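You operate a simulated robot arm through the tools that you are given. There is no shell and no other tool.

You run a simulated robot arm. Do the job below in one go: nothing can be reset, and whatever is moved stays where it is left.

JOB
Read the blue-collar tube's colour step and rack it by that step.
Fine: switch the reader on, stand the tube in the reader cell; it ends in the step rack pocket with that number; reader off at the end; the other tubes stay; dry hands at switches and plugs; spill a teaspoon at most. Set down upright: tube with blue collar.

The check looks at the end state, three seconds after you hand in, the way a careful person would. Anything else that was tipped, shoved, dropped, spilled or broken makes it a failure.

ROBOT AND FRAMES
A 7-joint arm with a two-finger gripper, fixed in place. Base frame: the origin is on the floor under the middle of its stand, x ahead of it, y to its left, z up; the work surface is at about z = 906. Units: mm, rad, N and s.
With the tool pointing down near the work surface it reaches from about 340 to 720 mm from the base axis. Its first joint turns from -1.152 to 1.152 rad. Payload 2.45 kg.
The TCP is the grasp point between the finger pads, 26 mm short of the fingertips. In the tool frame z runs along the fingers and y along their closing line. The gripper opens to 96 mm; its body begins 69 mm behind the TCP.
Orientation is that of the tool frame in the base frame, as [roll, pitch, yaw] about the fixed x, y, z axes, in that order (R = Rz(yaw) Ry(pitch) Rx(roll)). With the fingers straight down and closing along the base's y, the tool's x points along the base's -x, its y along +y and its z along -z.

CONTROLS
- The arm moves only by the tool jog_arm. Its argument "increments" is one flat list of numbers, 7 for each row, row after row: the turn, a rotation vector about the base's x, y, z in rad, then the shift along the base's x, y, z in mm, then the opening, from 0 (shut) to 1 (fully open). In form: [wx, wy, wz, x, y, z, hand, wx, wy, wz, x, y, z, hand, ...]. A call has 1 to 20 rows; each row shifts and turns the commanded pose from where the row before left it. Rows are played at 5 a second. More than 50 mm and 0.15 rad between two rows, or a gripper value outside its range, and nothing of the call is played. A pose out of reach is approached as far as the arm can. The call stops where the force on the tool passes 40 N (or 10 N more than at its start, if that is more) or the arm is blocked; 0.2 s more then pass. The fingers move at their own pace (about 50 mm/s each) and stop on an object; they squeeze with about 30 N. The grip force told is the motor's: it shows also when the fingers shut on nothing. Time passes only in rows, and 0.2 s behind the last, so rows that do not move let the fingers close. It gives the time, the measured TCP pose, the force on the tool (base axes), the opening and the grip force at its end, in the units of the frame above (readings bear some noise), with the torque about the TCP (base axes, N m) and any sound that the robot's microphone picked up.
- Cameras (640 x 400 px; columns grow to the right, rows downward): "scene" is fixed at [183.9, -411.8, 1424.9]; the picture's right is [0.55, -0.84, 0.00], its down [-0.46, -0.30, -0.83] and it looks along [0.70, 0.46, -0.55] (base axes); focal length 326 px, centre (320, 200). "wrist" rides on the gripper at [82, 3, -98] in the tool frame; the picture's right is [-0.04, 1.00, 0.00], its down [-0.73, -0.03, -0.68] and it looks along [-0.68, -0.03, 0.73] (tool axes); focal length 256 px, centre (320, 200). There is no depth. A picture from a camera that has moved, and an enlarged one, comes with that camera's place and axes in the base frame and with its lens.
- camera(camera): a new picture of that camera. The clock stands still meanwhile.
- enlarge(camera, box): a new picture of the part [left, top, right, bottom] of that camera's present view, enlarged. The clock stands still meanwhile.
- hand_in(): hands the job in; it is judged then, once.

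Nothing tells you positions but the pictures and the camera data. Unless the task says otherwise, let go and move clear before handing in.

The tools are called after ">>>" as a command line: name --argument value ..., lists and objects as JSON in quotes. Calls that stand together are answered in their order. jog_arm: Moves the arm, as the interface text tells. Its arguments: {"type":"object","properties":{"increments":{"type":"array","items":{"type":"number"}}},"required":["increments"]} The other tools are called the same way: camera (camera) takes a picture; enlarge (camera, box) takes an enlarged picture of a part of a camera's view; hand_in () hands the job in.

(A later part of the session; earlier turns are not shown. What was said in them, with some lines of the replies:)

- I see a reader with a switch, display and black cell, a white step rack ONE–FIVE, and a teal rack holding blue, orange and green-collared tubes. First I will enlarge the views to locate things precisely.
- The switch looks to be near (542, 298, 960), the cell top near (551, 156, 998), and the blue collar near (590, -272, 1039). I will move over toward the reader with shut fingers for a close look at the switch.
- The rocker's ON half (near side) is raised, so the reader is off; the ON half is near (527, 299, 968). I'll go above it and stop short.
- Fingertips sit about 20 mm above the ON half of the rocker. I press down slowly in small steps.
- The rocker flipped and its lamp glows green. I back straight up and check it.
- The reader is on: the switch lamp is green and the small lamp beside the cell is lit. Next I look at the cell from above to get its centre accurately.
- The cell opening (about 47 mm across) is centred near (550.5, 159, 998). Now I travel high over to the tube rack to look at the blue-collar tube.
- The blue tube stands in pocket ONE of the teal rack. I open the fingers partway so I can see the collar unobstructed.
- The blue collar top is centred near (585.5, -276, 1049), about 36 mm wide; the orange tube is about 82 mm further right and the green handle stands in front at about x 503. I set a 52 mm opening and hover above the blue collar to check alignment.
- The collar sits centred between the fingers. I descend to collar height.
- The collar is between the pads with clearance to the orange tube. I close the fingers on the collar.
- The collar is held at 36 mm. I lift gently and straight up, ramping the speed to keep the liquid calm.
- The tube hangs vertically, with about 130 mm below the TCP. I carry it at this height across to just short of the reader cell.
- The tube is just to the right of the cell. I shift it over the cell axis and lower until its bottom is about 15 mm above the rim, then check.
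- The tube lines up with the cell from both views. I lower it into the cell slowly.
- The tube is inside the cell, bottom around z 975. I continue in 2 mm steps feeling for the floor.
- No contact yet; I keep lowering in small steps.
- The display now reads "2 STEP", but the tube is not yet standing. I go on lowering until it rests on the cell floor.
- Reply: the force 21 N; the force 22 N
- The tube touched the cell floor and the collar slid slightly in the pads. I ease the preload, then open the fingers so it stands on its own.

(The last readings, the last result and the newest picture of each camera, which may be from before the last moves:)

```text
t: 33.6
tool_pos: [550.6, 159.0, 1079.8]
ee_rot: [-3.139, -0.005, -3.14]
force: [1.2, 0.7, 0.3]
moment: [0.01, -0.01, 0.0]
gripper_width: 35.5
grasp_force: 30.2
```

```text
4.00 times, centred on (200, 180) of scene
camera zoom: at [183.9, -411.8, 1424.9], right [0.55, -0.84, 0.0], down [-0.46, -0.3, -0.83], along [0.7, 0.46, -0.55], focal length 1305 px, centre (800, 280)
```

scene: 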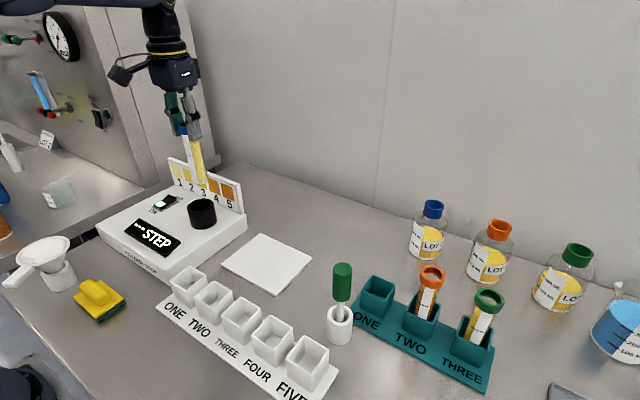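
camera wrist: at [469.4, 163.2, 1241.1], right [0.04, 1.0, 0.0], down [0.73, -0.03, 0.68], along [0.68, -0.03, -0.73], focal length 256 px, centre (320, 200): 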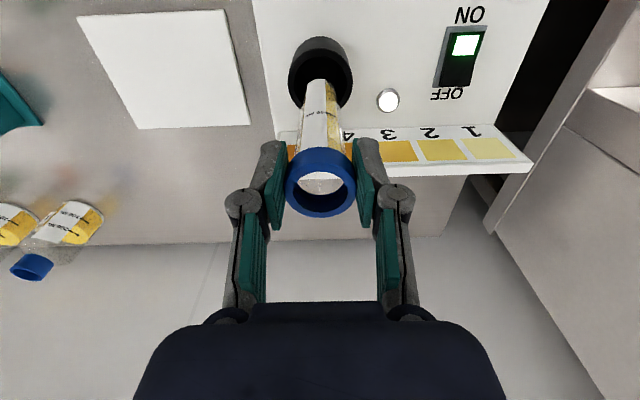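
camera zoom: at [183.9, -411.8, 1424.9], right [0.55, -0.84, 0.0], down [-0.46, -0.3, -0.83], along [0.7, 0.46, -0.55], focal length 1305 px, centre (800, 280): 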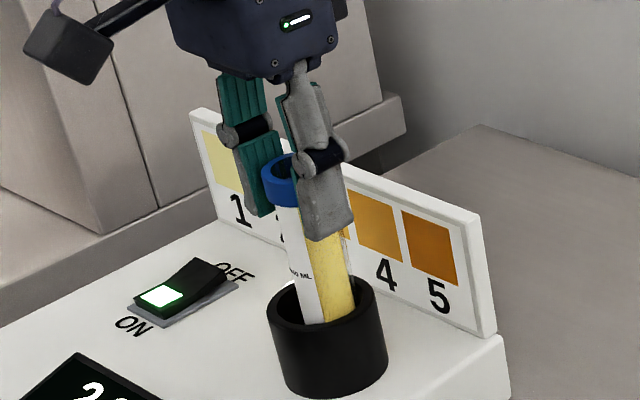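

Force is zero and the tube stands plumb in the cell. I open the fingers gently to leave it standing.

>>> jog_arm --increments '[0, 0, 0, 0, 0, 0, 0.4, 0, 0, 0, 0, 0, 0, 0.45, 0, 0, 0, 0, 0, 0, 0.54, 0, 0, 0, 0, 0, 0, 0.54, 0, 0, 0, 0, 0, 0, 0.54]'

>>> enlarge --camera "scene" --box '[90, 130, 250, 270]'

>>> enlarge --camera "wrist" --box '[240, 0, 420, 230]'

```text
t: 34.8
tool_pos: [550.3, 158.7, 1080.9]
ee_rot: [-3.141, 0.0, -3.142]
force: [-0.8, -0.8, 0.2]
moment: [0.03, 0.01, 0.01]
gripper_width: 51.8
grasp_force: 0.0
```

```text
2.86 times, centred on (170, 200) of scene
camera zoom: at [183.9, -411.8, 1424.9], right [0.55, -0.84, 0.0], down [-0.46, -0.3, -0.83], along [0.7, 0.46, -0.55], focal length 932 px, centre (749, 200)
```

zoom: 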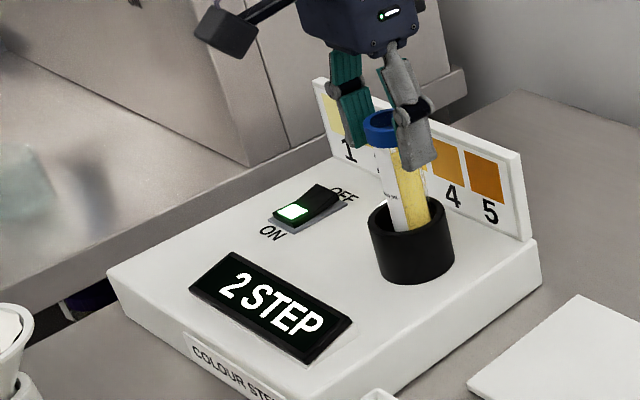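

```text
1.74 times, centred on (330, 115) of wrist
camera zoom: at [470.0, 162.3, 1180.2], right [0.04, 1.0, 0.0], down [0.73, -0.03, 0.68], along [0.68, -0.03, -0.73], focal length 445 px, centre (303, 348)
```

zoom: 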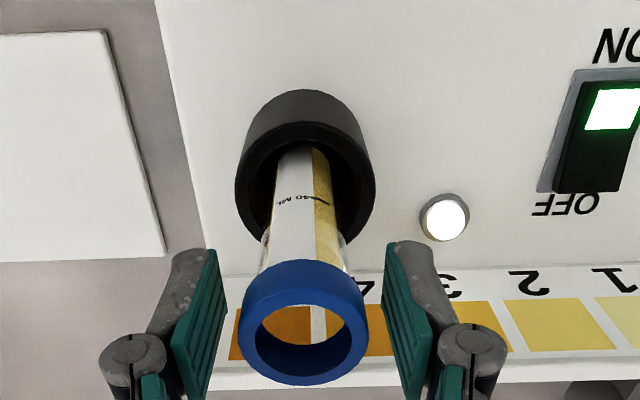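

The tube stands by itself and the display shows 2 STEP. I wait a few seconds to confirm the reading is steady.

>>> jog_arm --increments '[0, 0, 0, 0, 0, 0, 0.54, 0, 0, 0, 0, 0, 0, 0.54, 0, 0, 0, 0, 0, 0, 0.54, 0, 0, 0, 0, 0, 0, 0.54, 0, 0, 0, 0, 0, 0, 0.54, 0, 0, 0, 0, 0, 0, 0.54, 0, 0, 0, 0, 0, 0, 0.54, 0, 0, 0, 0, 0, 0, 0.54, 0, 0, 0, 0, 0, 0, 0.54, 0, 0, 0, 0, 0, 0, 0.54, 0, 0, 0, 0, 0, 0, 0.54, 0, 0, 0, 0, 0, 0, 0.54, 0, 0, 0, 0, 0, 0, 0.54, 0, 0, 0, 0, 0, 0, 0.54, 0, 0, 0, 0, 0, 0, 0.54]'

>>> enlarge --camera "scene" --box '[120, 150, 240, 270]'

>>> enlarge --camera "scene" --box '[130, 215, 190, 260]'

```text
t: 38.0
tool_pos: [550.2, 159.0, 1080.1]
ee_rot: [-3.141, -0.001, 3.142]
force: [0.1, 0.3, -0.2]
moment: [0.0, -0.01, -0.02]
gripper_width: 52.0
grasp_force: 0.0
```

```text
3.33 times, centred on (180, 210) of scene
camera zoom: at [183.9, -411.8, 1424.9], right [0.55, -0.84, 0.0], down [-0.46, -0.3, -0.83], along [0.7, 0.46, -0.55], focal length 1088 px, centre (787, 167)
```

zoom: 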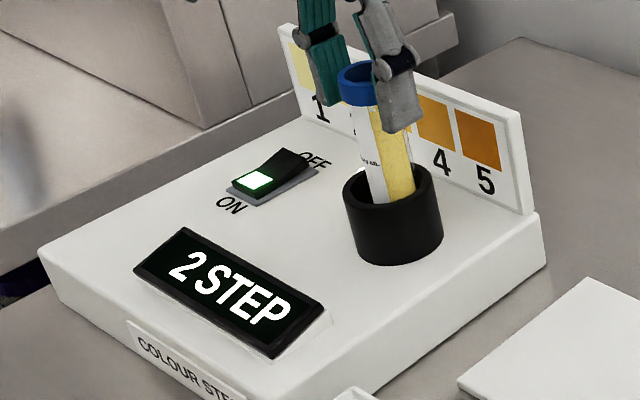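

```text
8.89 times, centred on (160, 238) of scene
camera zoom: at [183.9, -411.8, 1424.9], right [0.55, -0.84, 0.0], down [-0.46, -0.3, -0.83], along [0.7, 0.46, -0.55], focal length 2900 px, centre (1742, -133)
```

zoom: 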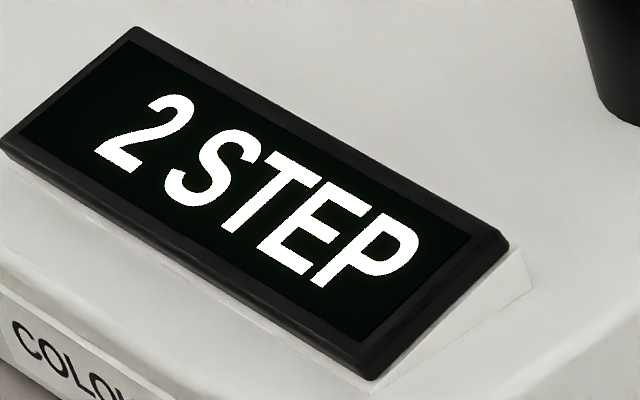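

The reading is steadily 2, so the tube goes to pocket TWO, which I estimate near (410, -31) with its rim at about z 956. I raise 3 mm to collar mid-height and grip again.

>>> jog_arm --increments '[0, 0, 0, 0, 0, 3, 0.54, 0, 0, 0, 0, 0, 0, 0.45, 0, 0, 0, 0, 0, 0, 0.38, 0, 0, 0, 0, 0, 0, 0.3, 0, 0, 0, 0, 0, 0, 0.2, 0, 0, 0, 0, 0, 0, 0.2]'

>>> camera --camera "wrist"

```text
t: 39.4
tool_pos: [549.6, 159.3, 1084.5]
ee_rot: [-3.141, 0.0, -3.14]
force: [-0.6, -0.3, 2.6]
moment: [0.02, 0.02, 0.04]
gripper_width: 35.8
grasp_force: 30.2
```

```text
taken
camera wrist: at [469.5, 162.4, 1183.8], right [0.04, 1.0, 0.0], down [0.73, -0.03, 0.68], along [0.68, -0.03, -0.73], focal length 256 px, centre (320, 200)
```

wrist: 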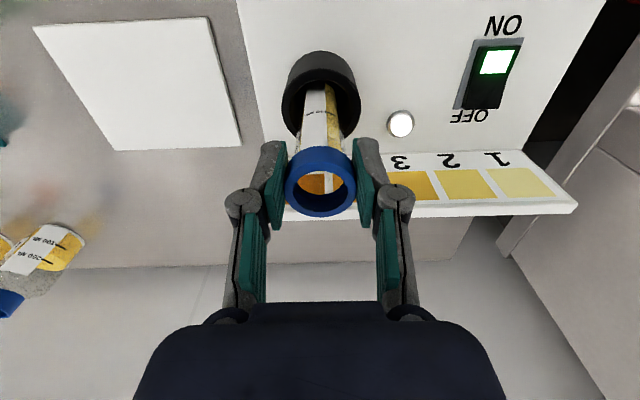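

Grip is firm again. I lift the tube straight out of the cell, with its bottom clear of the rim.

>>> jog_arm --increments '[0, 0, 0, 0, 0, 3, 0.2, 0, 0, 0, 0, 0, 6, 0.2, 0, 0, 0, 0, 0, 10, 0.2, 0, 0, 0, 0, 0, 14, 0.2, 0, 0, 0, 0, 0, 16, 0.2, 0, 0, 0, 0, 0, 16, 0.2, 0, 0, 0, 0, 0, 14, 0.2, 0, 0, 0, 0, 0, 10, 0.2, 0, 0, 0, 0, 0, 6, 0.2, 0, 0, 0, 0, 0, 3, 0.2, 0, 0, 0, 0, 0, 0, 0.2]'

>>> camera --camera "scene"

>>> enlarge --camera "scene" --box '[120, 80, 260, 230]'

```text
t: 41.8
tool_pos: [549.7, 157.6, 1182.3]
ee_rot: [-3.14, 0.0, 3.141]
force: [-0.2, 0.4, -0.7]
moment: [-0.01, 0.01, -0.02]
gripper_width: 35.8
grasp_force: 30.4
```

```text
taken
```

scene: 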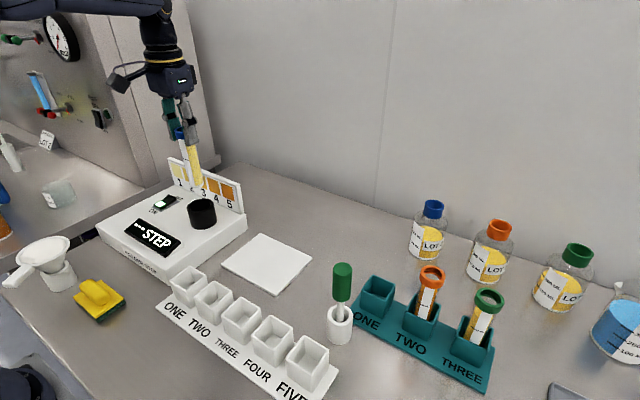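

```text
2.67 times, centred on (190, 155) of scene
camera zoom: at [183.9, -411.8, 1424.9], right [0.55, -0.84, 0.0], down [-0.46, -0.3, -0.83], along [0.7, 0.46, -0.55], focal length 870 px, centre (667, 320)
```

zoom: 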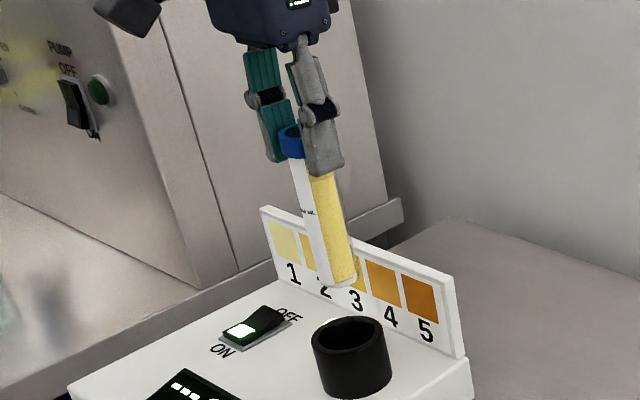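

The tube is clear of the cell. I carry it toward the step rack, stopping at a point where the wrist camera can see pocket TWO.

>>> jog_arm --increments '[0, 0, 0, -4, -3, 0, 0.2, 0, 0, 0, -8, -6, 0, 0.2, 0, 0, 0, -12.5, -8, 0, 0.2, 0, 0, 0, -16.5, -11, 0, 0.2, 0, 0, 0, -20, -13.5, 0, 0.2, 0, 0, 0, -20, -13.5, 0, 0.2, 0, 0, 0, -20, -13.5, 0, 0.2, 0, 0, 0, -20, -13.5, 0, 0.2, 0, 0, 0, -16.5, -11, 0, 0.2, 0, 0, 0, -12.5, -8, 0, 0.2, 0, 0, 0, -6, -5, 0, 0.2, 0, 0, 0, -4, -3, 0, 0.2, 0, 0, 0, 0, 0, 0, 0.2]'

>>> camera --camera "wrist"

>>> enlarge --camera "wrist" --box '[100, 0, 340, 150]'

>>> camera --camera "scene"

```text
t: 44.6
tool_pos: [390.3, 51.0, 1181.9]
ee_rot: [3.141, 0.001, 3.14]
force: [-0.5, 0.0, 0.3]
moment: [-0.02, 0.0, -0.01]
gripper_width: 35.6
grasp_force: 30.5
```

```text
taken
camera wrist: at [309.6, 53.7, 1280.9], right [0.04, 1.0, 0.0], down [0.73, -0.03, 0.68], along [0.68, -0.03, -0.73], focal length 256 px, centre (320, 200)
```

wrist: 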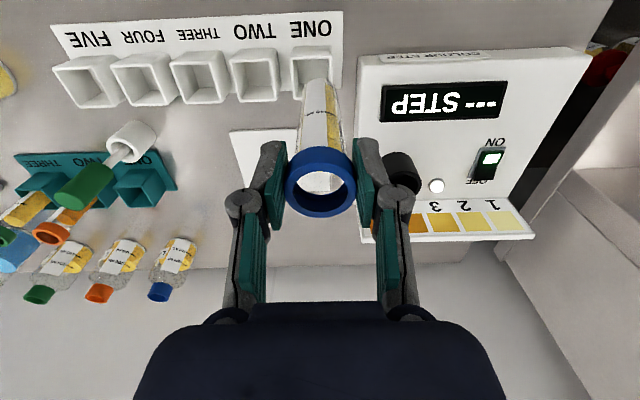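

```text
2.67 times, centred on (220, 75) of wrist
camera zoom: at [309.6, 53.7, 1280.9], right [0.04, 1.0, 0.0], down [0.73, -0.03, 0.68], along [0.68, -0.03, -0.73], focal length 683 px, centre (587, 533)
```

zoom: 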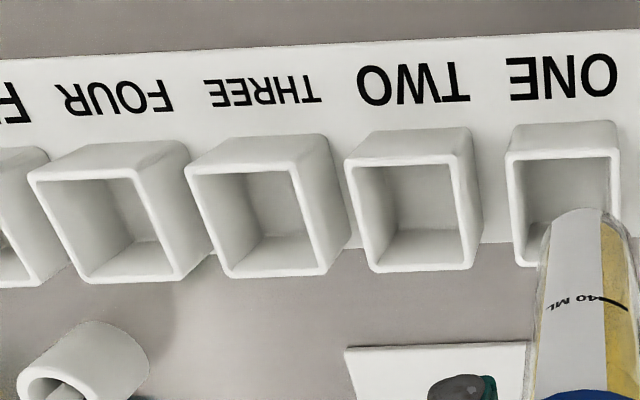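

```text
taken
```

scene: 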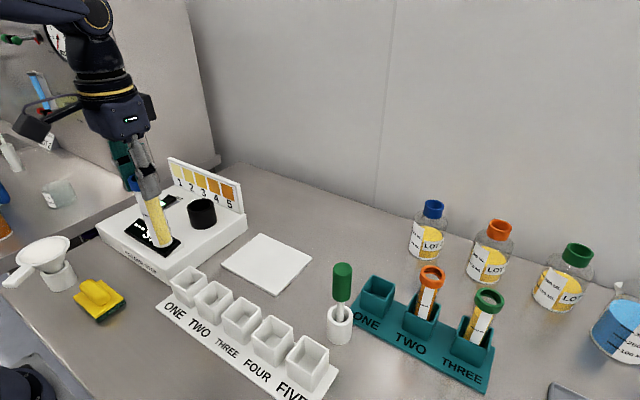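

Pocket TWO's rim is centred near (411.8, -30.5, 956), agreed by both cameras. I move over it and lower to about 15 mm above the rim.

>>> jog_arm --increments '[0, 0, 0, 1, -4, 0, 0.2, 0, 0, 0, 2, -8, 0, 0.2, 0, 0, 0, 3, -12, 0, 0.2, 0, 0, 0, 4.6, -16, 0, 0.2, 0, 0, 0, 4.6, -16, 0, 0.2, 0, 0, 0, 3, -12, 0, 0.2, 0, 0, 0, 2, -8, 0, 0.2, 0, 0, 0, 1, -4.6, 0, 0.2, 0, 0, 0, 0, 0, -5, 0.2, 0, 0, 0, 0, 0, -10, 0.2, 0, 0, 0, 0, 0, -15, 0.2, 0, 0, 0, 0, 0, -17, 0.2, 0, 0, 0, 0, 0, -15, 0.2, 0, 0, 0, 0, 0, -10, 0.2, 0, 0, 0, 0, 0, -6, 0.2, 0, 0, 0, 0, 0, -3, 0.2, 0, 0, 0, 0, 0, 0, 0.2]'

>>> camera --camera "wrist"

>>> enlarge --camera "wrist" --box '[230, 0, 430, 150]'

>>> enlarge --camera "scene" --box '[140, 160, 300, 340]'

```text
t: 48.2
tool_pos: [411.7, -31.3, 1101.3]
ee_rot: [-3.141, 0.0, 3.14]
force: [-0.9, 0.6, -0.8]
moment: [0.01, -0.02, 0.0]
gripper_width: 35.7
grasp_force: 29.9
```

```text
taken
camera wrist: at [330.6, -28.2, 1199.7], right [0.04, 1.0, 0.0], down [0.73, -0.03, 0.68], along [0.68, -0.03, -0.73], focal length 256 px, centre (320, 200)
```

wrist: 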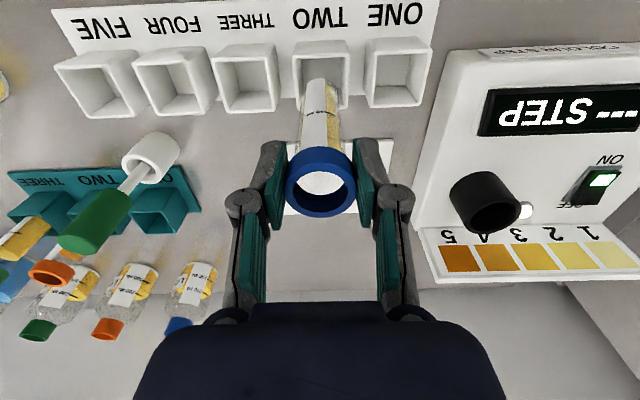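

```text
2.67 times, centred on (330, 75) of wrist
camera zoom: at [330.6, -28.2, 1199.7], right [0.04, 1.0, 0.0], down [0.73, -0.03, 0.68], along [0.68, -0.03, -0.73], focal length 683 px, centre (293, 533)
```

zoom: 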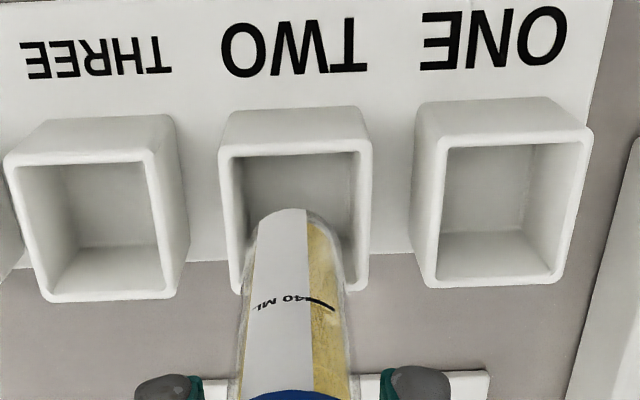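

```text
2.22 times, centred on (220, 250) of scene
camera zoom: at [183.9, -411.8, 1424.9], right [0.55, -0.84, 0.0], down [-0.46, -0.3, -0.83], along [0.7, 0.46, -0.55], focal length 725 px, centre (542, 89)
```

zoom: 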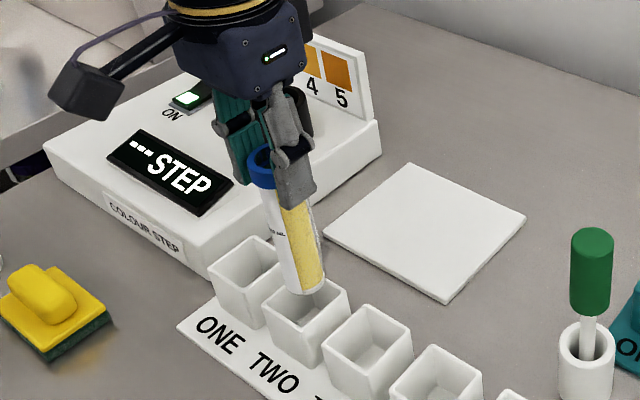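

The tube lines up with pocket TWO in both views. I lower it in slowly.

>>> jog_arm --increments '[0, 0, 0, 0, 0, -3, 0.2, 0, 0, 0, 0, 0, -5, 0.2, 0, 0, 0, 0, 0, -6, 0.2, 0, 0, 0, 0, 0, -6, 0.2, 0, 0, 0, 0, 0, -6, 0.2, 0, 0, 0, 0, 0, -5, 0.2, 0, 0, 0, 0, 0, -4, 0.2, 0, 0, 0, 0, 0, 0, 0.2]'

>>> enlarge --camera "wrist" --box '[230, 0, 430, 150]'

>>> enlarge --camera "scene" --box '[140, 160, 300, 340]'

```text
t: 50.0
tool_pos: [409.9, -32.7, 1067.6]
ee_rot: [-3.142, 0.0, -3.141]
force: [-0.5, -0.6, -0.7]
moment: [0.0, -0.03, 0.04]
gripper_width: 35.7
grasp_force: 30.2
```

```text
2.67 times, centred on (330, 75) of wrist
camera zoom: at [329.7, -27.9, 1166.5], right [0.04, 1.0, 0.0], down [0.73, -0.03, 0.68], along [0.68, -0.03, -0.73], focal length 683 px, centre (293, 533)
```

zoom: 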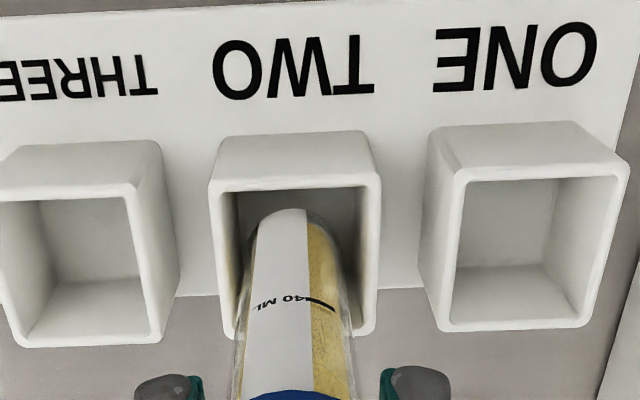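

```text
2.22 times, centred on (220, 250) of scene
camera zoom: at [183.9, -411.8, 1424.9], right [0.55, -0.84, 0.0], down [-0.46, -0.3, -0.83], along [0.7, 0.46, -0.55], focal length 725 px, centre (542, 89)
```

zoom: 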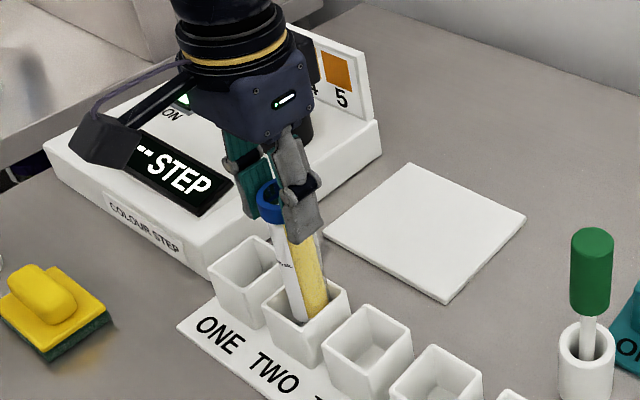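

It is well inside the pocket. I continue down in smaller steps.

>>> jog_arm --increments '[0, 0, 0, 0, 0, -4, 0.2, 0, 0, 0, 0, 0, -4, 0.2, 0, 0, 0, 0, 0, -4, 0.2, 0, 0, 0, 0, 0, -2, 0.2, 0, 0, 0, 0, 0, 0, 0.2]'

>>> jog_arm --increments '[0, 0, 0, 0, 0, -1.5, 0.2, 0, 0, 0, 0, 0, -1.5, 0.2, 0, 0, 0, 0, 0, 0, 0.2]'

```text
t: 51.2
tool_pos: [411.8, -31.0, 1052.6]
ee_rot: [3.142, -0.002, 3.14]
force: [-3.3, -1.0, 0.9]
moment: [0.01, 0.36, 0.0]
gripper_width: 35.9
grasp_force: 30.0
```

```text
t: 52.0
tool_pos: [410.2, -31.5, 1049.0]
ee_rot: [-3.142, -0.002, -3.141]
force: [-4.1, -0.6, 1.5]
moment: [-0.04, 0.35, 0.01]
gripper_width: 35.9
grasp_force: 30.3
```

A slight sideways force (about -4 N in x) suggests the tube is touching the far side wall at the rim. I look before continuing.

>>> enlarge --camera "wrist" --box '[230, 20, 410, 220]'

>>> enlarge --camera "scene" --box '[180, 220, 260, 320]'

```text
2.00 times, centred on (320, 120) of wrist
camera zoom: at [330.6, -26.9, 1148.1], right [0.04, 1.0, 0.0], down [0.73, -0.03, 0.68], along [0.68, -0.03, -0.73], focal length 512 px, centre (320, 360)
```

zoom: 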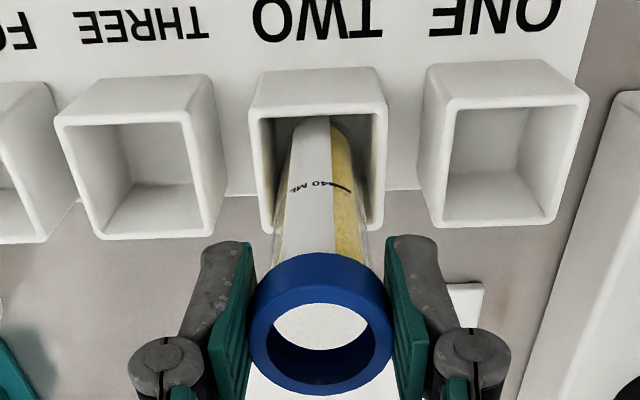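

```text
4.00 times, centred on (220, 270) of scene
camera zoom: at [183.8, -411.8, 1424.9], right [0.55, -0.84, 0.0], down [-0.46, -0.3, -0.83], along [0.7, 0.46, -0.55], focal length 1305 px, centre (720, -80)
```

zoom: 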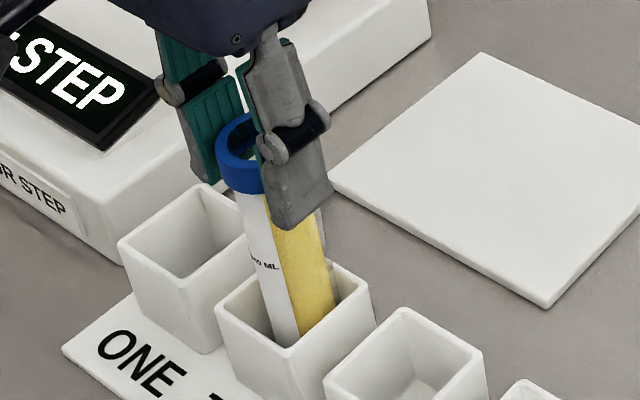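

The tube looks upright and nearly centred, but the force says the far (+x) wall is touched near the rim. I shift 2 mm toward -x and see whether the force goes away.

>>> jog_arm --increments '[0, 0, 0, -1, 0, 0, 0.2, 0, 0, 0, -1, 0, 0, 0.2, 0, 0, 0, 0, 0, 0, 0.2]'

```text
t: 52.8
tool_pos: [407.3, -29.4, 1048.1]
ee_rot: [-3.141, 0.001, -3.14]
force: [0.3, 0.5, -1.1]
moment: [0.0, -0.02, -0.01]
gripper_width: 35.7
grasp_force: 29.8
```

The force vanished. I shift 2 mm more for clearance and continue lowering gently.

>>> jog_arm --increments '[0, 0, 0, -1, 0, 0, 0.2, 0, 0, 0, -1, 0, 0, 0.2, 0, 0, 0, 0, 0, -1.5, 0.2, 0, 0, 0, 0, 0, -1.5, 0.2, 0, 0, 0, 0, 0, 0, 0.2]'

>>> enlarge --camera "scene" --box '[180, 220, 260, 320]'

```text
t: 54.0
tool_pos: [407.1, -30.2, 1047.0]
ee_rot: [-3.141, -0.001, 3.141]
force: [0.1, 0.0, -0.9]
moment: [-0.02, 0.01, -0.02]
gripper_width: 35.9
grasp_force: 30.1
```

```text
4.00 times, centred on (220, 270) of scene
camera zoom: at [183.9, -411.8, 1424.9], right [0.55, -0.84, 0.0], down [-0.46, -0.3, -0.83], along [0.7, 0.46, -0.55], focal length 1305 px, centre (720, -80)
```

zoom: 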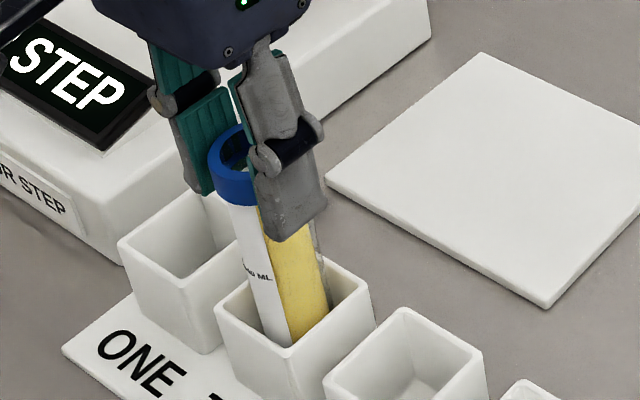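

The tube is upright in the pocket without side force. I keep lowering in 1 mm steps to find the floor.

>>> jog_arm --increments '[0, 0, 0, 0, 0, -1, 0.2, 0, 0, 0, 0, 0, -1, 0.2, 0, 0, 0, 0, 0, 0, 0.2]'

>>> jog_arm --increments '[0, 0, 0, 0, 0, -1, 0.2, 0, 0, 0, 0, 0, 0, 0.2]'

```text
t: 54.8
tool_pos: [406.3, -30.1, 1044.4]
ee_rot: [3.142, 0.001, 3.14]
force: [-0.3, 0.6, 0.4]
moment: [0.01, -0.01, -0.01]
gripper_width: 35.6
grasp_force: 29.6
```

```text
t: 55.4
tool_pos: [407.1, -30.4, 1043.2]
ee_rot: [3.142, -0.001, -3.141]
force: [0.4, -0.2, 0.3]
moment: [0.04, 0.02, 0.01]
gripper_width: 35.9
grasp_force: 30.2
```

>>> jog_arm --increments '[0, 0, 0, 0, 0, -1, 0.2, 0, 0, 0, 0, 0, 0, 0.2]'

>>> jog_arm --increments '[0, 0, 0, 0, 0, -1, 0.2, 0, 0, 0, 0, 0, 0, 0.2]'

```text
t: 56.0
tool_pos: [406.1, -29.8, 1043.0]
ee_rot: [3.141, -0.001, 3.141]
force: [0.0, -0.4, -0.8]
moment: [-0.02, 0.02, 0.05]
gripper_width: 35.9
grasp_force: 29.9
```

```text
t: 56.6
tool_pos: [406.4, -30.7, 1039.8]
ee_rot: [-3.141, 0.0, 3.141]
force: [0.3, -0.5, -0.1]
moment: [0.02, 0.03, 0.0]
gripper_width: 35.9
grasp_force: 30.1
```

No floor contact yet at commanded z 1041.5; I keep feeling for it.

>>> jog_arm --increments '[0, 0, 0, 0, 0, -1, 0.2, 0, 0, 0, 0, 0, 0, 0.2]'

>>> jog_arm --increments '[0, 0, 0, 0, 0, -1, 0.2, 0, 0, 0, 0, 0, 0, 0.2]'

```text
t: 57.2
tool_pos: [408.4, -30.6, 1040.0]
ee_rot: [-3.14, 0.0, 3.14]
force: [-0.9, -0.8, 6.4]
moment: [-0.1, 0.09, -0.05]
gripper_width: 35.8
grasp_force: 30.0
```

```text
t: 57.8
tool_pos: [408.0, -30.1, 1039.1]
ee_rot: [3.141, 0.004, 3.141]
force: [-2.3, -1.1, 21.1]
moment: [-0.01, 0.02, -0.01]
gripper_width: 35.9
grasp_force: 30.3
```

The tube has reached the pocket floor. I ease off the preload and check before opening.

>>> jog_arm --increments '[0, 0, 0, 0, 0, 1, 0.2, 0, 0, 0, 0, 0, 0, 0.2]'

>>> enlarge --camera "wrist" --box '[230, 20, 410, 220]'

>>> enlarge --camera "scene" --box '[180, 220, 260, 320]'

```text
t: 58.4
tool_pos: [408.4, -30.6, 1039.0]
ee_rot: [3.14, 0.0, -3.141]
force: [2.8, 0.1, 5.9]
moment: [0.06, -0.36, 0.01]
gripper_width: 36.0
grasp_force: 30.0
```

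```text
2.00 times, centred on (320, 120) of wrist
camera zoom: at [327.0, -27.5, 1138.9], right [0.04, 1.0, 0.0], down [0.73, -0.03, 0.68], along [0.68, -0.03, -0.73], focal length 512 px, centre (320, 360)
```

zoom: 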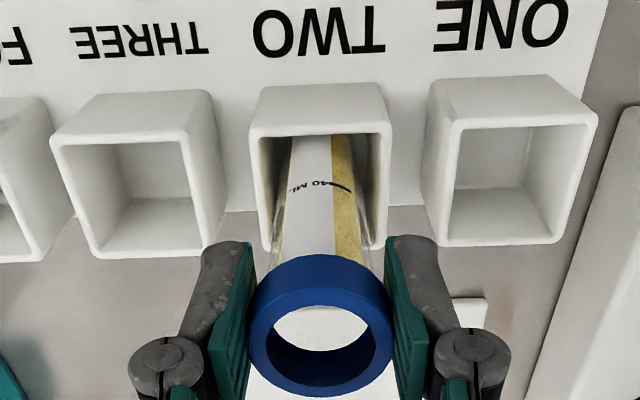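

```text
4.00 times, centred on (220, 270) of scene
camera zoom: at [183.9, -411.8, 1424.9], right [0.55, -0.84, 0.0], down [-0.46, -0.3, -0.83], along [0.7, 0.46, -0.55], focal length 1305 px, centre (720, -80)
```

zoom: 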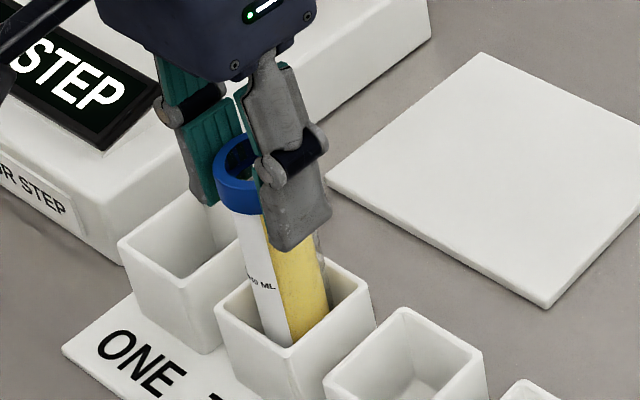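

>>> jog_arm --increments '[0, 0, 0, 0, 0, 0.7, 0.2, 0, 0, 0, 0, 0, 0, 0.2]'

```text
t: 59.0
tool_pos: [406.8, -30.0, 1040.3]
ee_rot: [3.141, -0.001, 3.141]
force: [0.9, -0.2, -0.2]
moment: [0.02, 0.0, 0.0]
gripper_width: 35.6
grasp_force: 29.7
```

The load is off and the tube stands on the floor of pocket TWO. I open the fingers gently.

>>> jog_arm --increments '[0, 0, 0, 0, 0, 0, 0.4, 0, 0, 0, 0, 0, 0, 0.45, 0, 0, 0, 0, 0, 0, 0.54, 0, 0, 0, 0, 0, 0, 0.6, 0, 0, 0, 0, 0, 0, 0.6]'

>>> enlarge --camera "wrist" --box '[210, 20, 430, 240]'

>>> enlarge --camera "scene" --box '[160, 210, 280, 330]'

```text
t: 60.2
tool_pos: [407.3, -29.4, 1041.0]
ee_rot: [-3.14, 0.0, -3.141]
force: [-0.4, -0.1, 0.1]
moment: [0.01, 0.01, 0.02]
gripper_width: 57.8
grasp_force: 0.0
```

```text
1.82 times, centred on (320, 130) of wrist
camera zoom: at [327.2, -27.4, 1140.0], right [0.04, 1.0, 0.0], down [0.73, -0.03, 0.68], along [0.68, -0.03, -0.73], focal length 465 px, centre (320, 327)
```

zoom: 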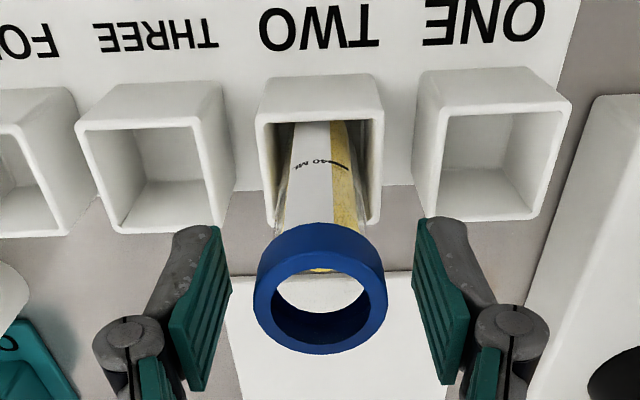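

```text
3.33 times, centred on (220, 270) of scene
camera zoom: at [183.9, -411.8, 1424.9], right [0.55, -0.84, 0.0], down [-0.46, -0.3, -0.83], along [0.7, 0.46, -0.55], focal length 1088 px, centre (653, -33)
```

zoom: 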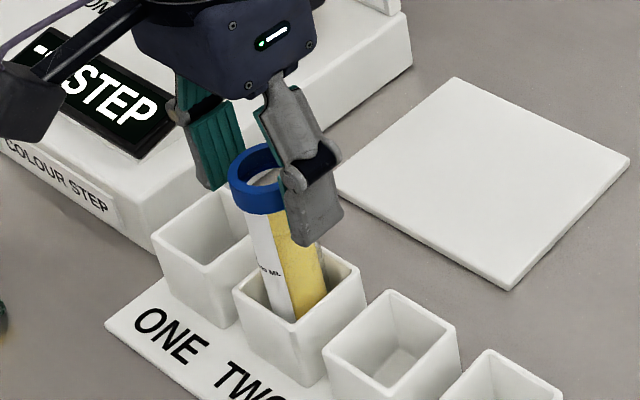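

The tube stands upright on its own in pocket TWO. I withdraw straight up.

>>> jog_arm --increments '[0, 0, 0, 0, 0, 6, 0.6, 0, 0, 0, 0, 0, 12, 0.6, 0, 0, 0, 0, 0, 20, 0.6, 0, 0, 0, 0, 0, 30, 0.6, 0, 0, 0, 0, 0, 35, 0.6, 0, 0, 0, 0, 0, 35, 0.6, 0, 0, 0, 0, 0, 20, 0.6, 0, 0, 0, 0, 0, 0, 0.6]'

>>> camera --camera "wrist"

>>> camera --camera "scene"

>>> enlarge --camera "scene" --box '[160, 210, 280, 330]'

```text
t: 62.0
tool_pos: [405.3, -31.5, 1199.7]
ee_rot: [-3.141, 0.0, 3.141]
force: [0.1, 0.0, -0.6]
moment: [0.03, -0.01, -0.02]
gripper_width: 57.6
grasp_force: 0.1
```

```text
taken
camera wrist: at [325.0, -27.7, 1299.4], right [0.04, 1.0, 0.0], down [0.73, -0.03, 0.68], along [0.68, -0.03, -0.73], focal length 256 px, centre (320, 200)
```

wrist: 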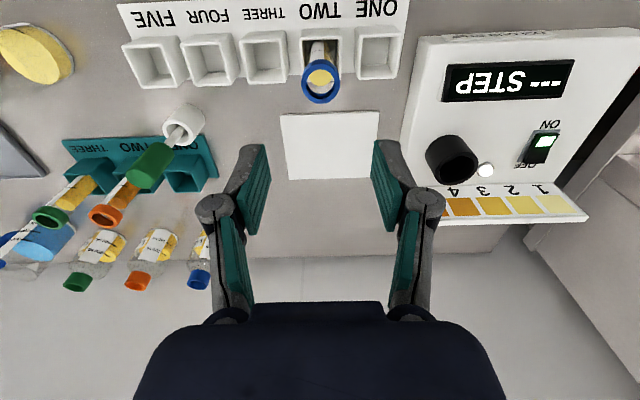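

```text
taken
```

scene: 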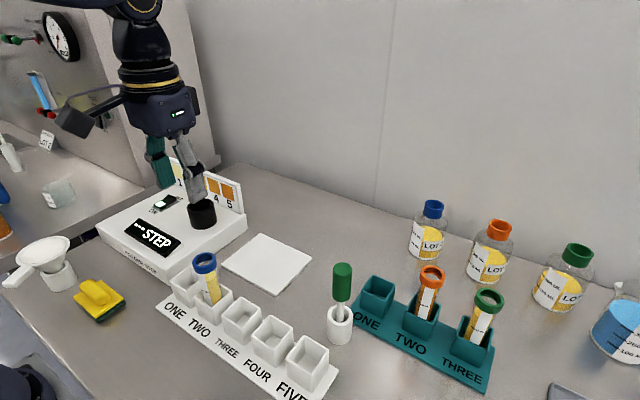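

```text
3.33 times, centred on (220, 270) of scene
camera zoom: at [183.9, -411.8, 1424.9], right [0.55, -0.84, 0.0], down [-0.46, -0.3, -0.83], along [0.7, 0.46, -0.55], focal length 1088 px, centre (653, -33)
```

zoom: 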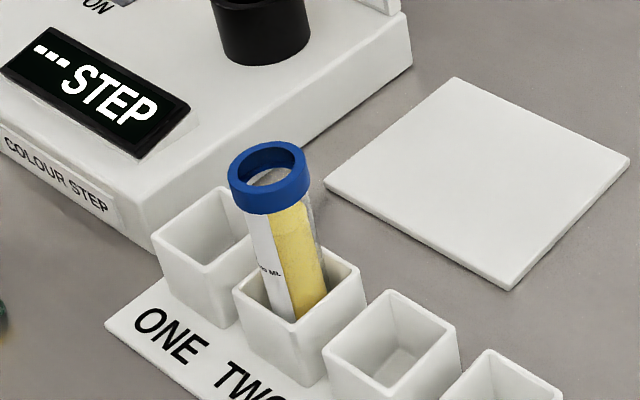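

The tube is standing upright in pocket TWO. Now I shut the empty fingers and go over to the OFF half of the rocker near (556, 299).

>>> jog_arm --increments '[0, 0, 0, 14.8, 33, -3, 0.6, 0, 0, 0, 14.8, 33, -3, 0.3, 0, 0, 0, 14.8, 33, -3, 0, 0, 0, 0, 14.8, 33, -3, 0, 0, 0, 0, 14.8, 33, -3, 0, 0, 0, 0, 14.8, 33, -3, 0, 0, 0, 0, 14.8, 33, -3, 0, 0, 0, 0, 14.8, 33, -3, 0, 0, 0, 0, 14.8, 33, -3, 0, 0, 0, 0, 14.8, 32.5, -3, 0, 0, 0, 0, 0, 0, -30, 0, 0, 0, 0, 0, 0, -30, 0, 0, 0, 0, 0, 0, -30, 0, 0, 0, 0, 0, 0, 0, 0, 0, 0, 0, 0, 0, 0, 0]'

>>> camera --camera "wrist"

>>> enlarge --camera "scene" --box '[100, 110, 240, 240]'

```text
t: 65.2
tool_pos: [556.0, 300.2, 1081.6]
ee_rot: [3.141, 0.0, 3.14]
force: [-0.6, 0.6, 0.1]
moment: [0.02, -0.04, -0.01]
gripper_width: 0.0
grasp_force: 28.4
```

```text
taken
camera wrist: at [475.3, 302.8, 1181.6], right [0.04, 1.0, 0.0], down [0.73, -0.03, 0.68], along [0.68, -0.03, -0.73], focal length 256 px, centre (320, 200)
```

wrist: 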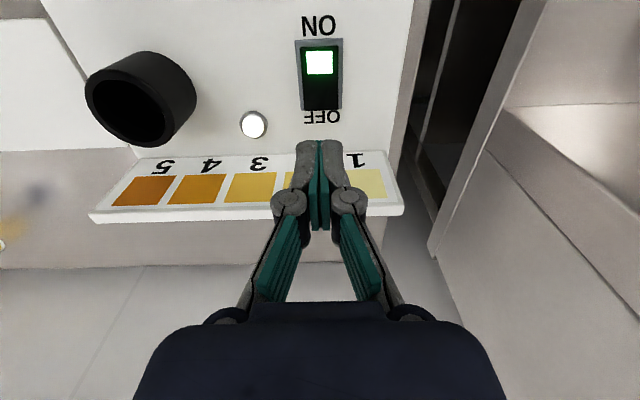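

```text
3.08 times, centred on (170, 175) of scene
camera zoom: at [183.9, -411.8, 1424.9], right [0.55, -0.84, 0.0], down [-0.46, -0.3, -0.83], along [0.7, 0.46, -0.55], focal length 1004 px, centre (782, 277)
```

zoom: 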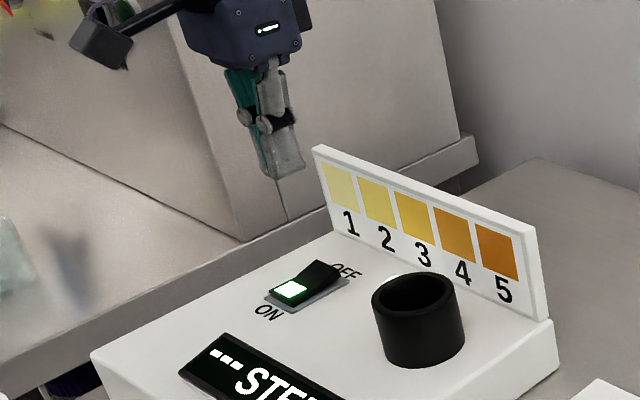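

The fingertips line up with the OFF half. I come down to just above it, then press in small steps.

>>> jog_arm --increments '[0, 0, 0, 2, 0, -25, 0, 0, 0, 0, 0, 0, -30, 0, 0, 0, 0, 0, 0, -18, 0, 0, 0, 0, 0, 0, -6, 0, 0, 0, 0, 0, 0, -3, 0, 0, 0, 0, 0, 0, -3, 0, 0, 0, 0, 0, 0, -3, 0, 0, 0, 0, 0, 0, -2, 0, 0, 0, 0, 0, 0, -2, 0]'

>>> enlarge --camera "scene" --box '[90, 140, 250, 280]'

```text
t: 67.2
tool_pos: [557.2, 300.2, 986.7]
ee_rot: [3.14, 0.0, 3.141]
force: [0.3, 0.9, 0.7]
moment: [0.02, 0.01, 0.0]
gripper_width: 5.9
grasp_force: 28.4
```

```text
2.86 times, centred on (170, 210) of scene
camera zoom: at [183.9, -411.8, 1424.9], right [0.55, -0.84, 0.0], down [-0.46, -0.3, -0.83], along [0.7, 0.46, -0.55], focal length 932 px, centre (749, 171)
```

zoom: 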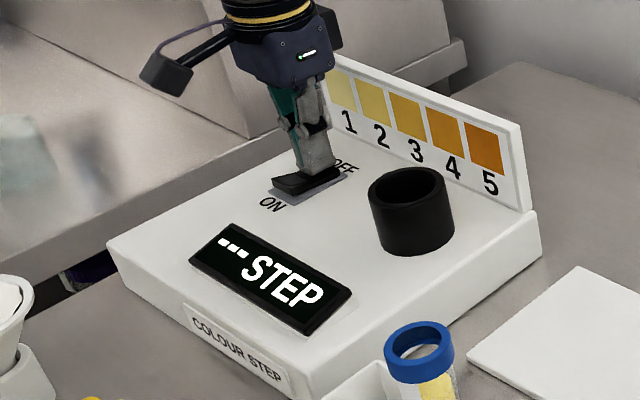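

The rocker has flipped back and the green lamp is out. I withdraw upward and inspect everything.

>>> jog_arm --increments '[0, 0, 0, 0, 0, 10, 0, 0, 0, 0, 0, 0, 25, 0, 0, 0, 0, 0, 0, 40, 0, 0, 0, 0, 0, 0, 40, 0, 0, 0, 0, -10, -20, 40, 0, 0, 0, 0, -20, -30, 20, 0, 0, 0, 0, -20, -30, 20, 0, 0, 0, 0, -20, -30, 10, 0, 0, 0, 0, -20, -30, 10, 0, 0, 0, 0, -20, -30, 0, 0, 0, 0, 0, 0, 0, 0, 0]'

>>> camera --camera "wrist"

>>> camera --camera "scene"

>>> enlarge --camera "scene" --box '[90, 140, 250, 280]'

>>> enlarge --camera "scene" --box '[160, 220, 520, 400]'

```text
t: 69.6
tool_pos: [446.7, 128.3, 1201.0]
ee_rot: [-3.14, -0.001, -3.14]
force: [-0.2, 0.3, -0.4]
moment: [0.01, 0.0, -0.03]
gripper_width: 0.0
grasp_force: 29.0
```

```text
taken
camera wrist: at [366.0, 131.0, 1299.9], right [0.04, 1.0, 0.0], down [0.73, -0.03, 0.68], along [0.68, -0.03, -0.73], focal length 256 px, centre (320, 200)
```

wrist: 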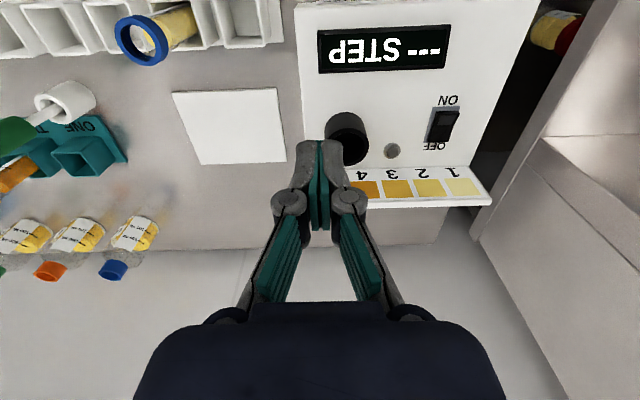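

```text
taken
```

scene: 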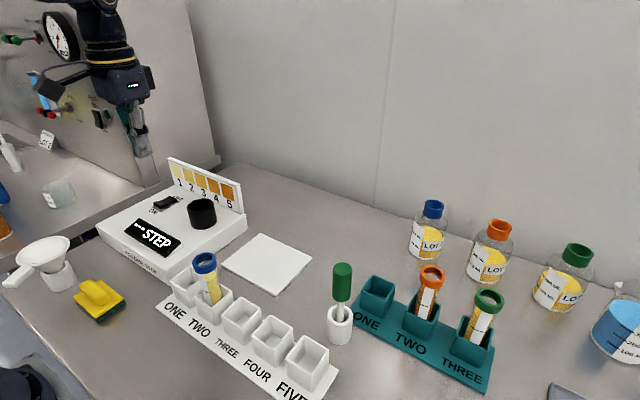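

```text
2.86 times, centred on (170, 210) of scene
camera zoom: at [183.9, -411.8, 1424.9], right [0.55, -0.84, 0.0], down [-0.46, -0.3, -0.83], along [0.7, 0.46, -0.55], focal length 932 px, centre (749, 171)
```

zoom: 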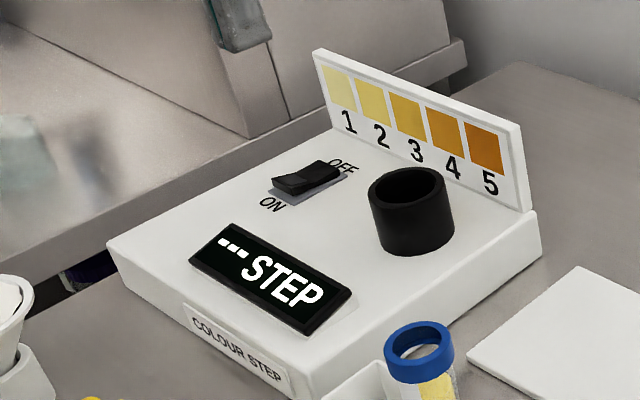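

```text
1.78 times, centred on (340, 310) of scene
camera zoom: at [183.9, -411.8, 1424.9], right [0.55, -0.84, 0.0], down [-0.46, -0.3, -0.83], along [0.7, 0.46, -0.55], focal length 580 px, centre (284, 4)
```

zoom: 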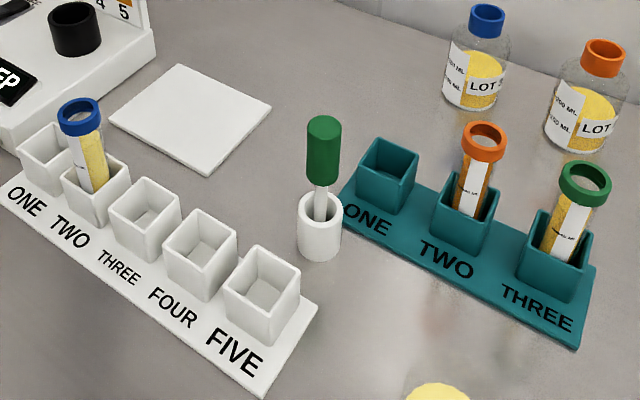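

The reader is off with its lamps dark and the cell is empty. The blue-collar tube stands upright in pocket TWO, matching the reading of 2. The orange and green tubes and everything else are where they were, and the gripper is empty and clear, so I hand in.

>>> hand_in

```text
The job is handed in.
```

The blue-collar tube read step 2 and now stands upright in pocket TWO of the step rack. I handed the job in; no result of the check has come back.

- **Reading:** I switched the reader on and stood the tube free in the cell. The display showed "2 STEP" and stayed the same over about three seconds of waiting.
- **Racking:** On the way into pocket TWO the tube pressed lightly on the pocket's side (about 4 N). I moved it 4 mm to clear, then set it on the floor and let go.
- **Reader:** I switched it off at the end. The switch lamp and the lamp beside the cell are dark, and the cell is empty.
- **Everything else:** I saw no spill. The orange and green tubes and everything else look unmoved in the last pictures. The gripper is empty and clear.
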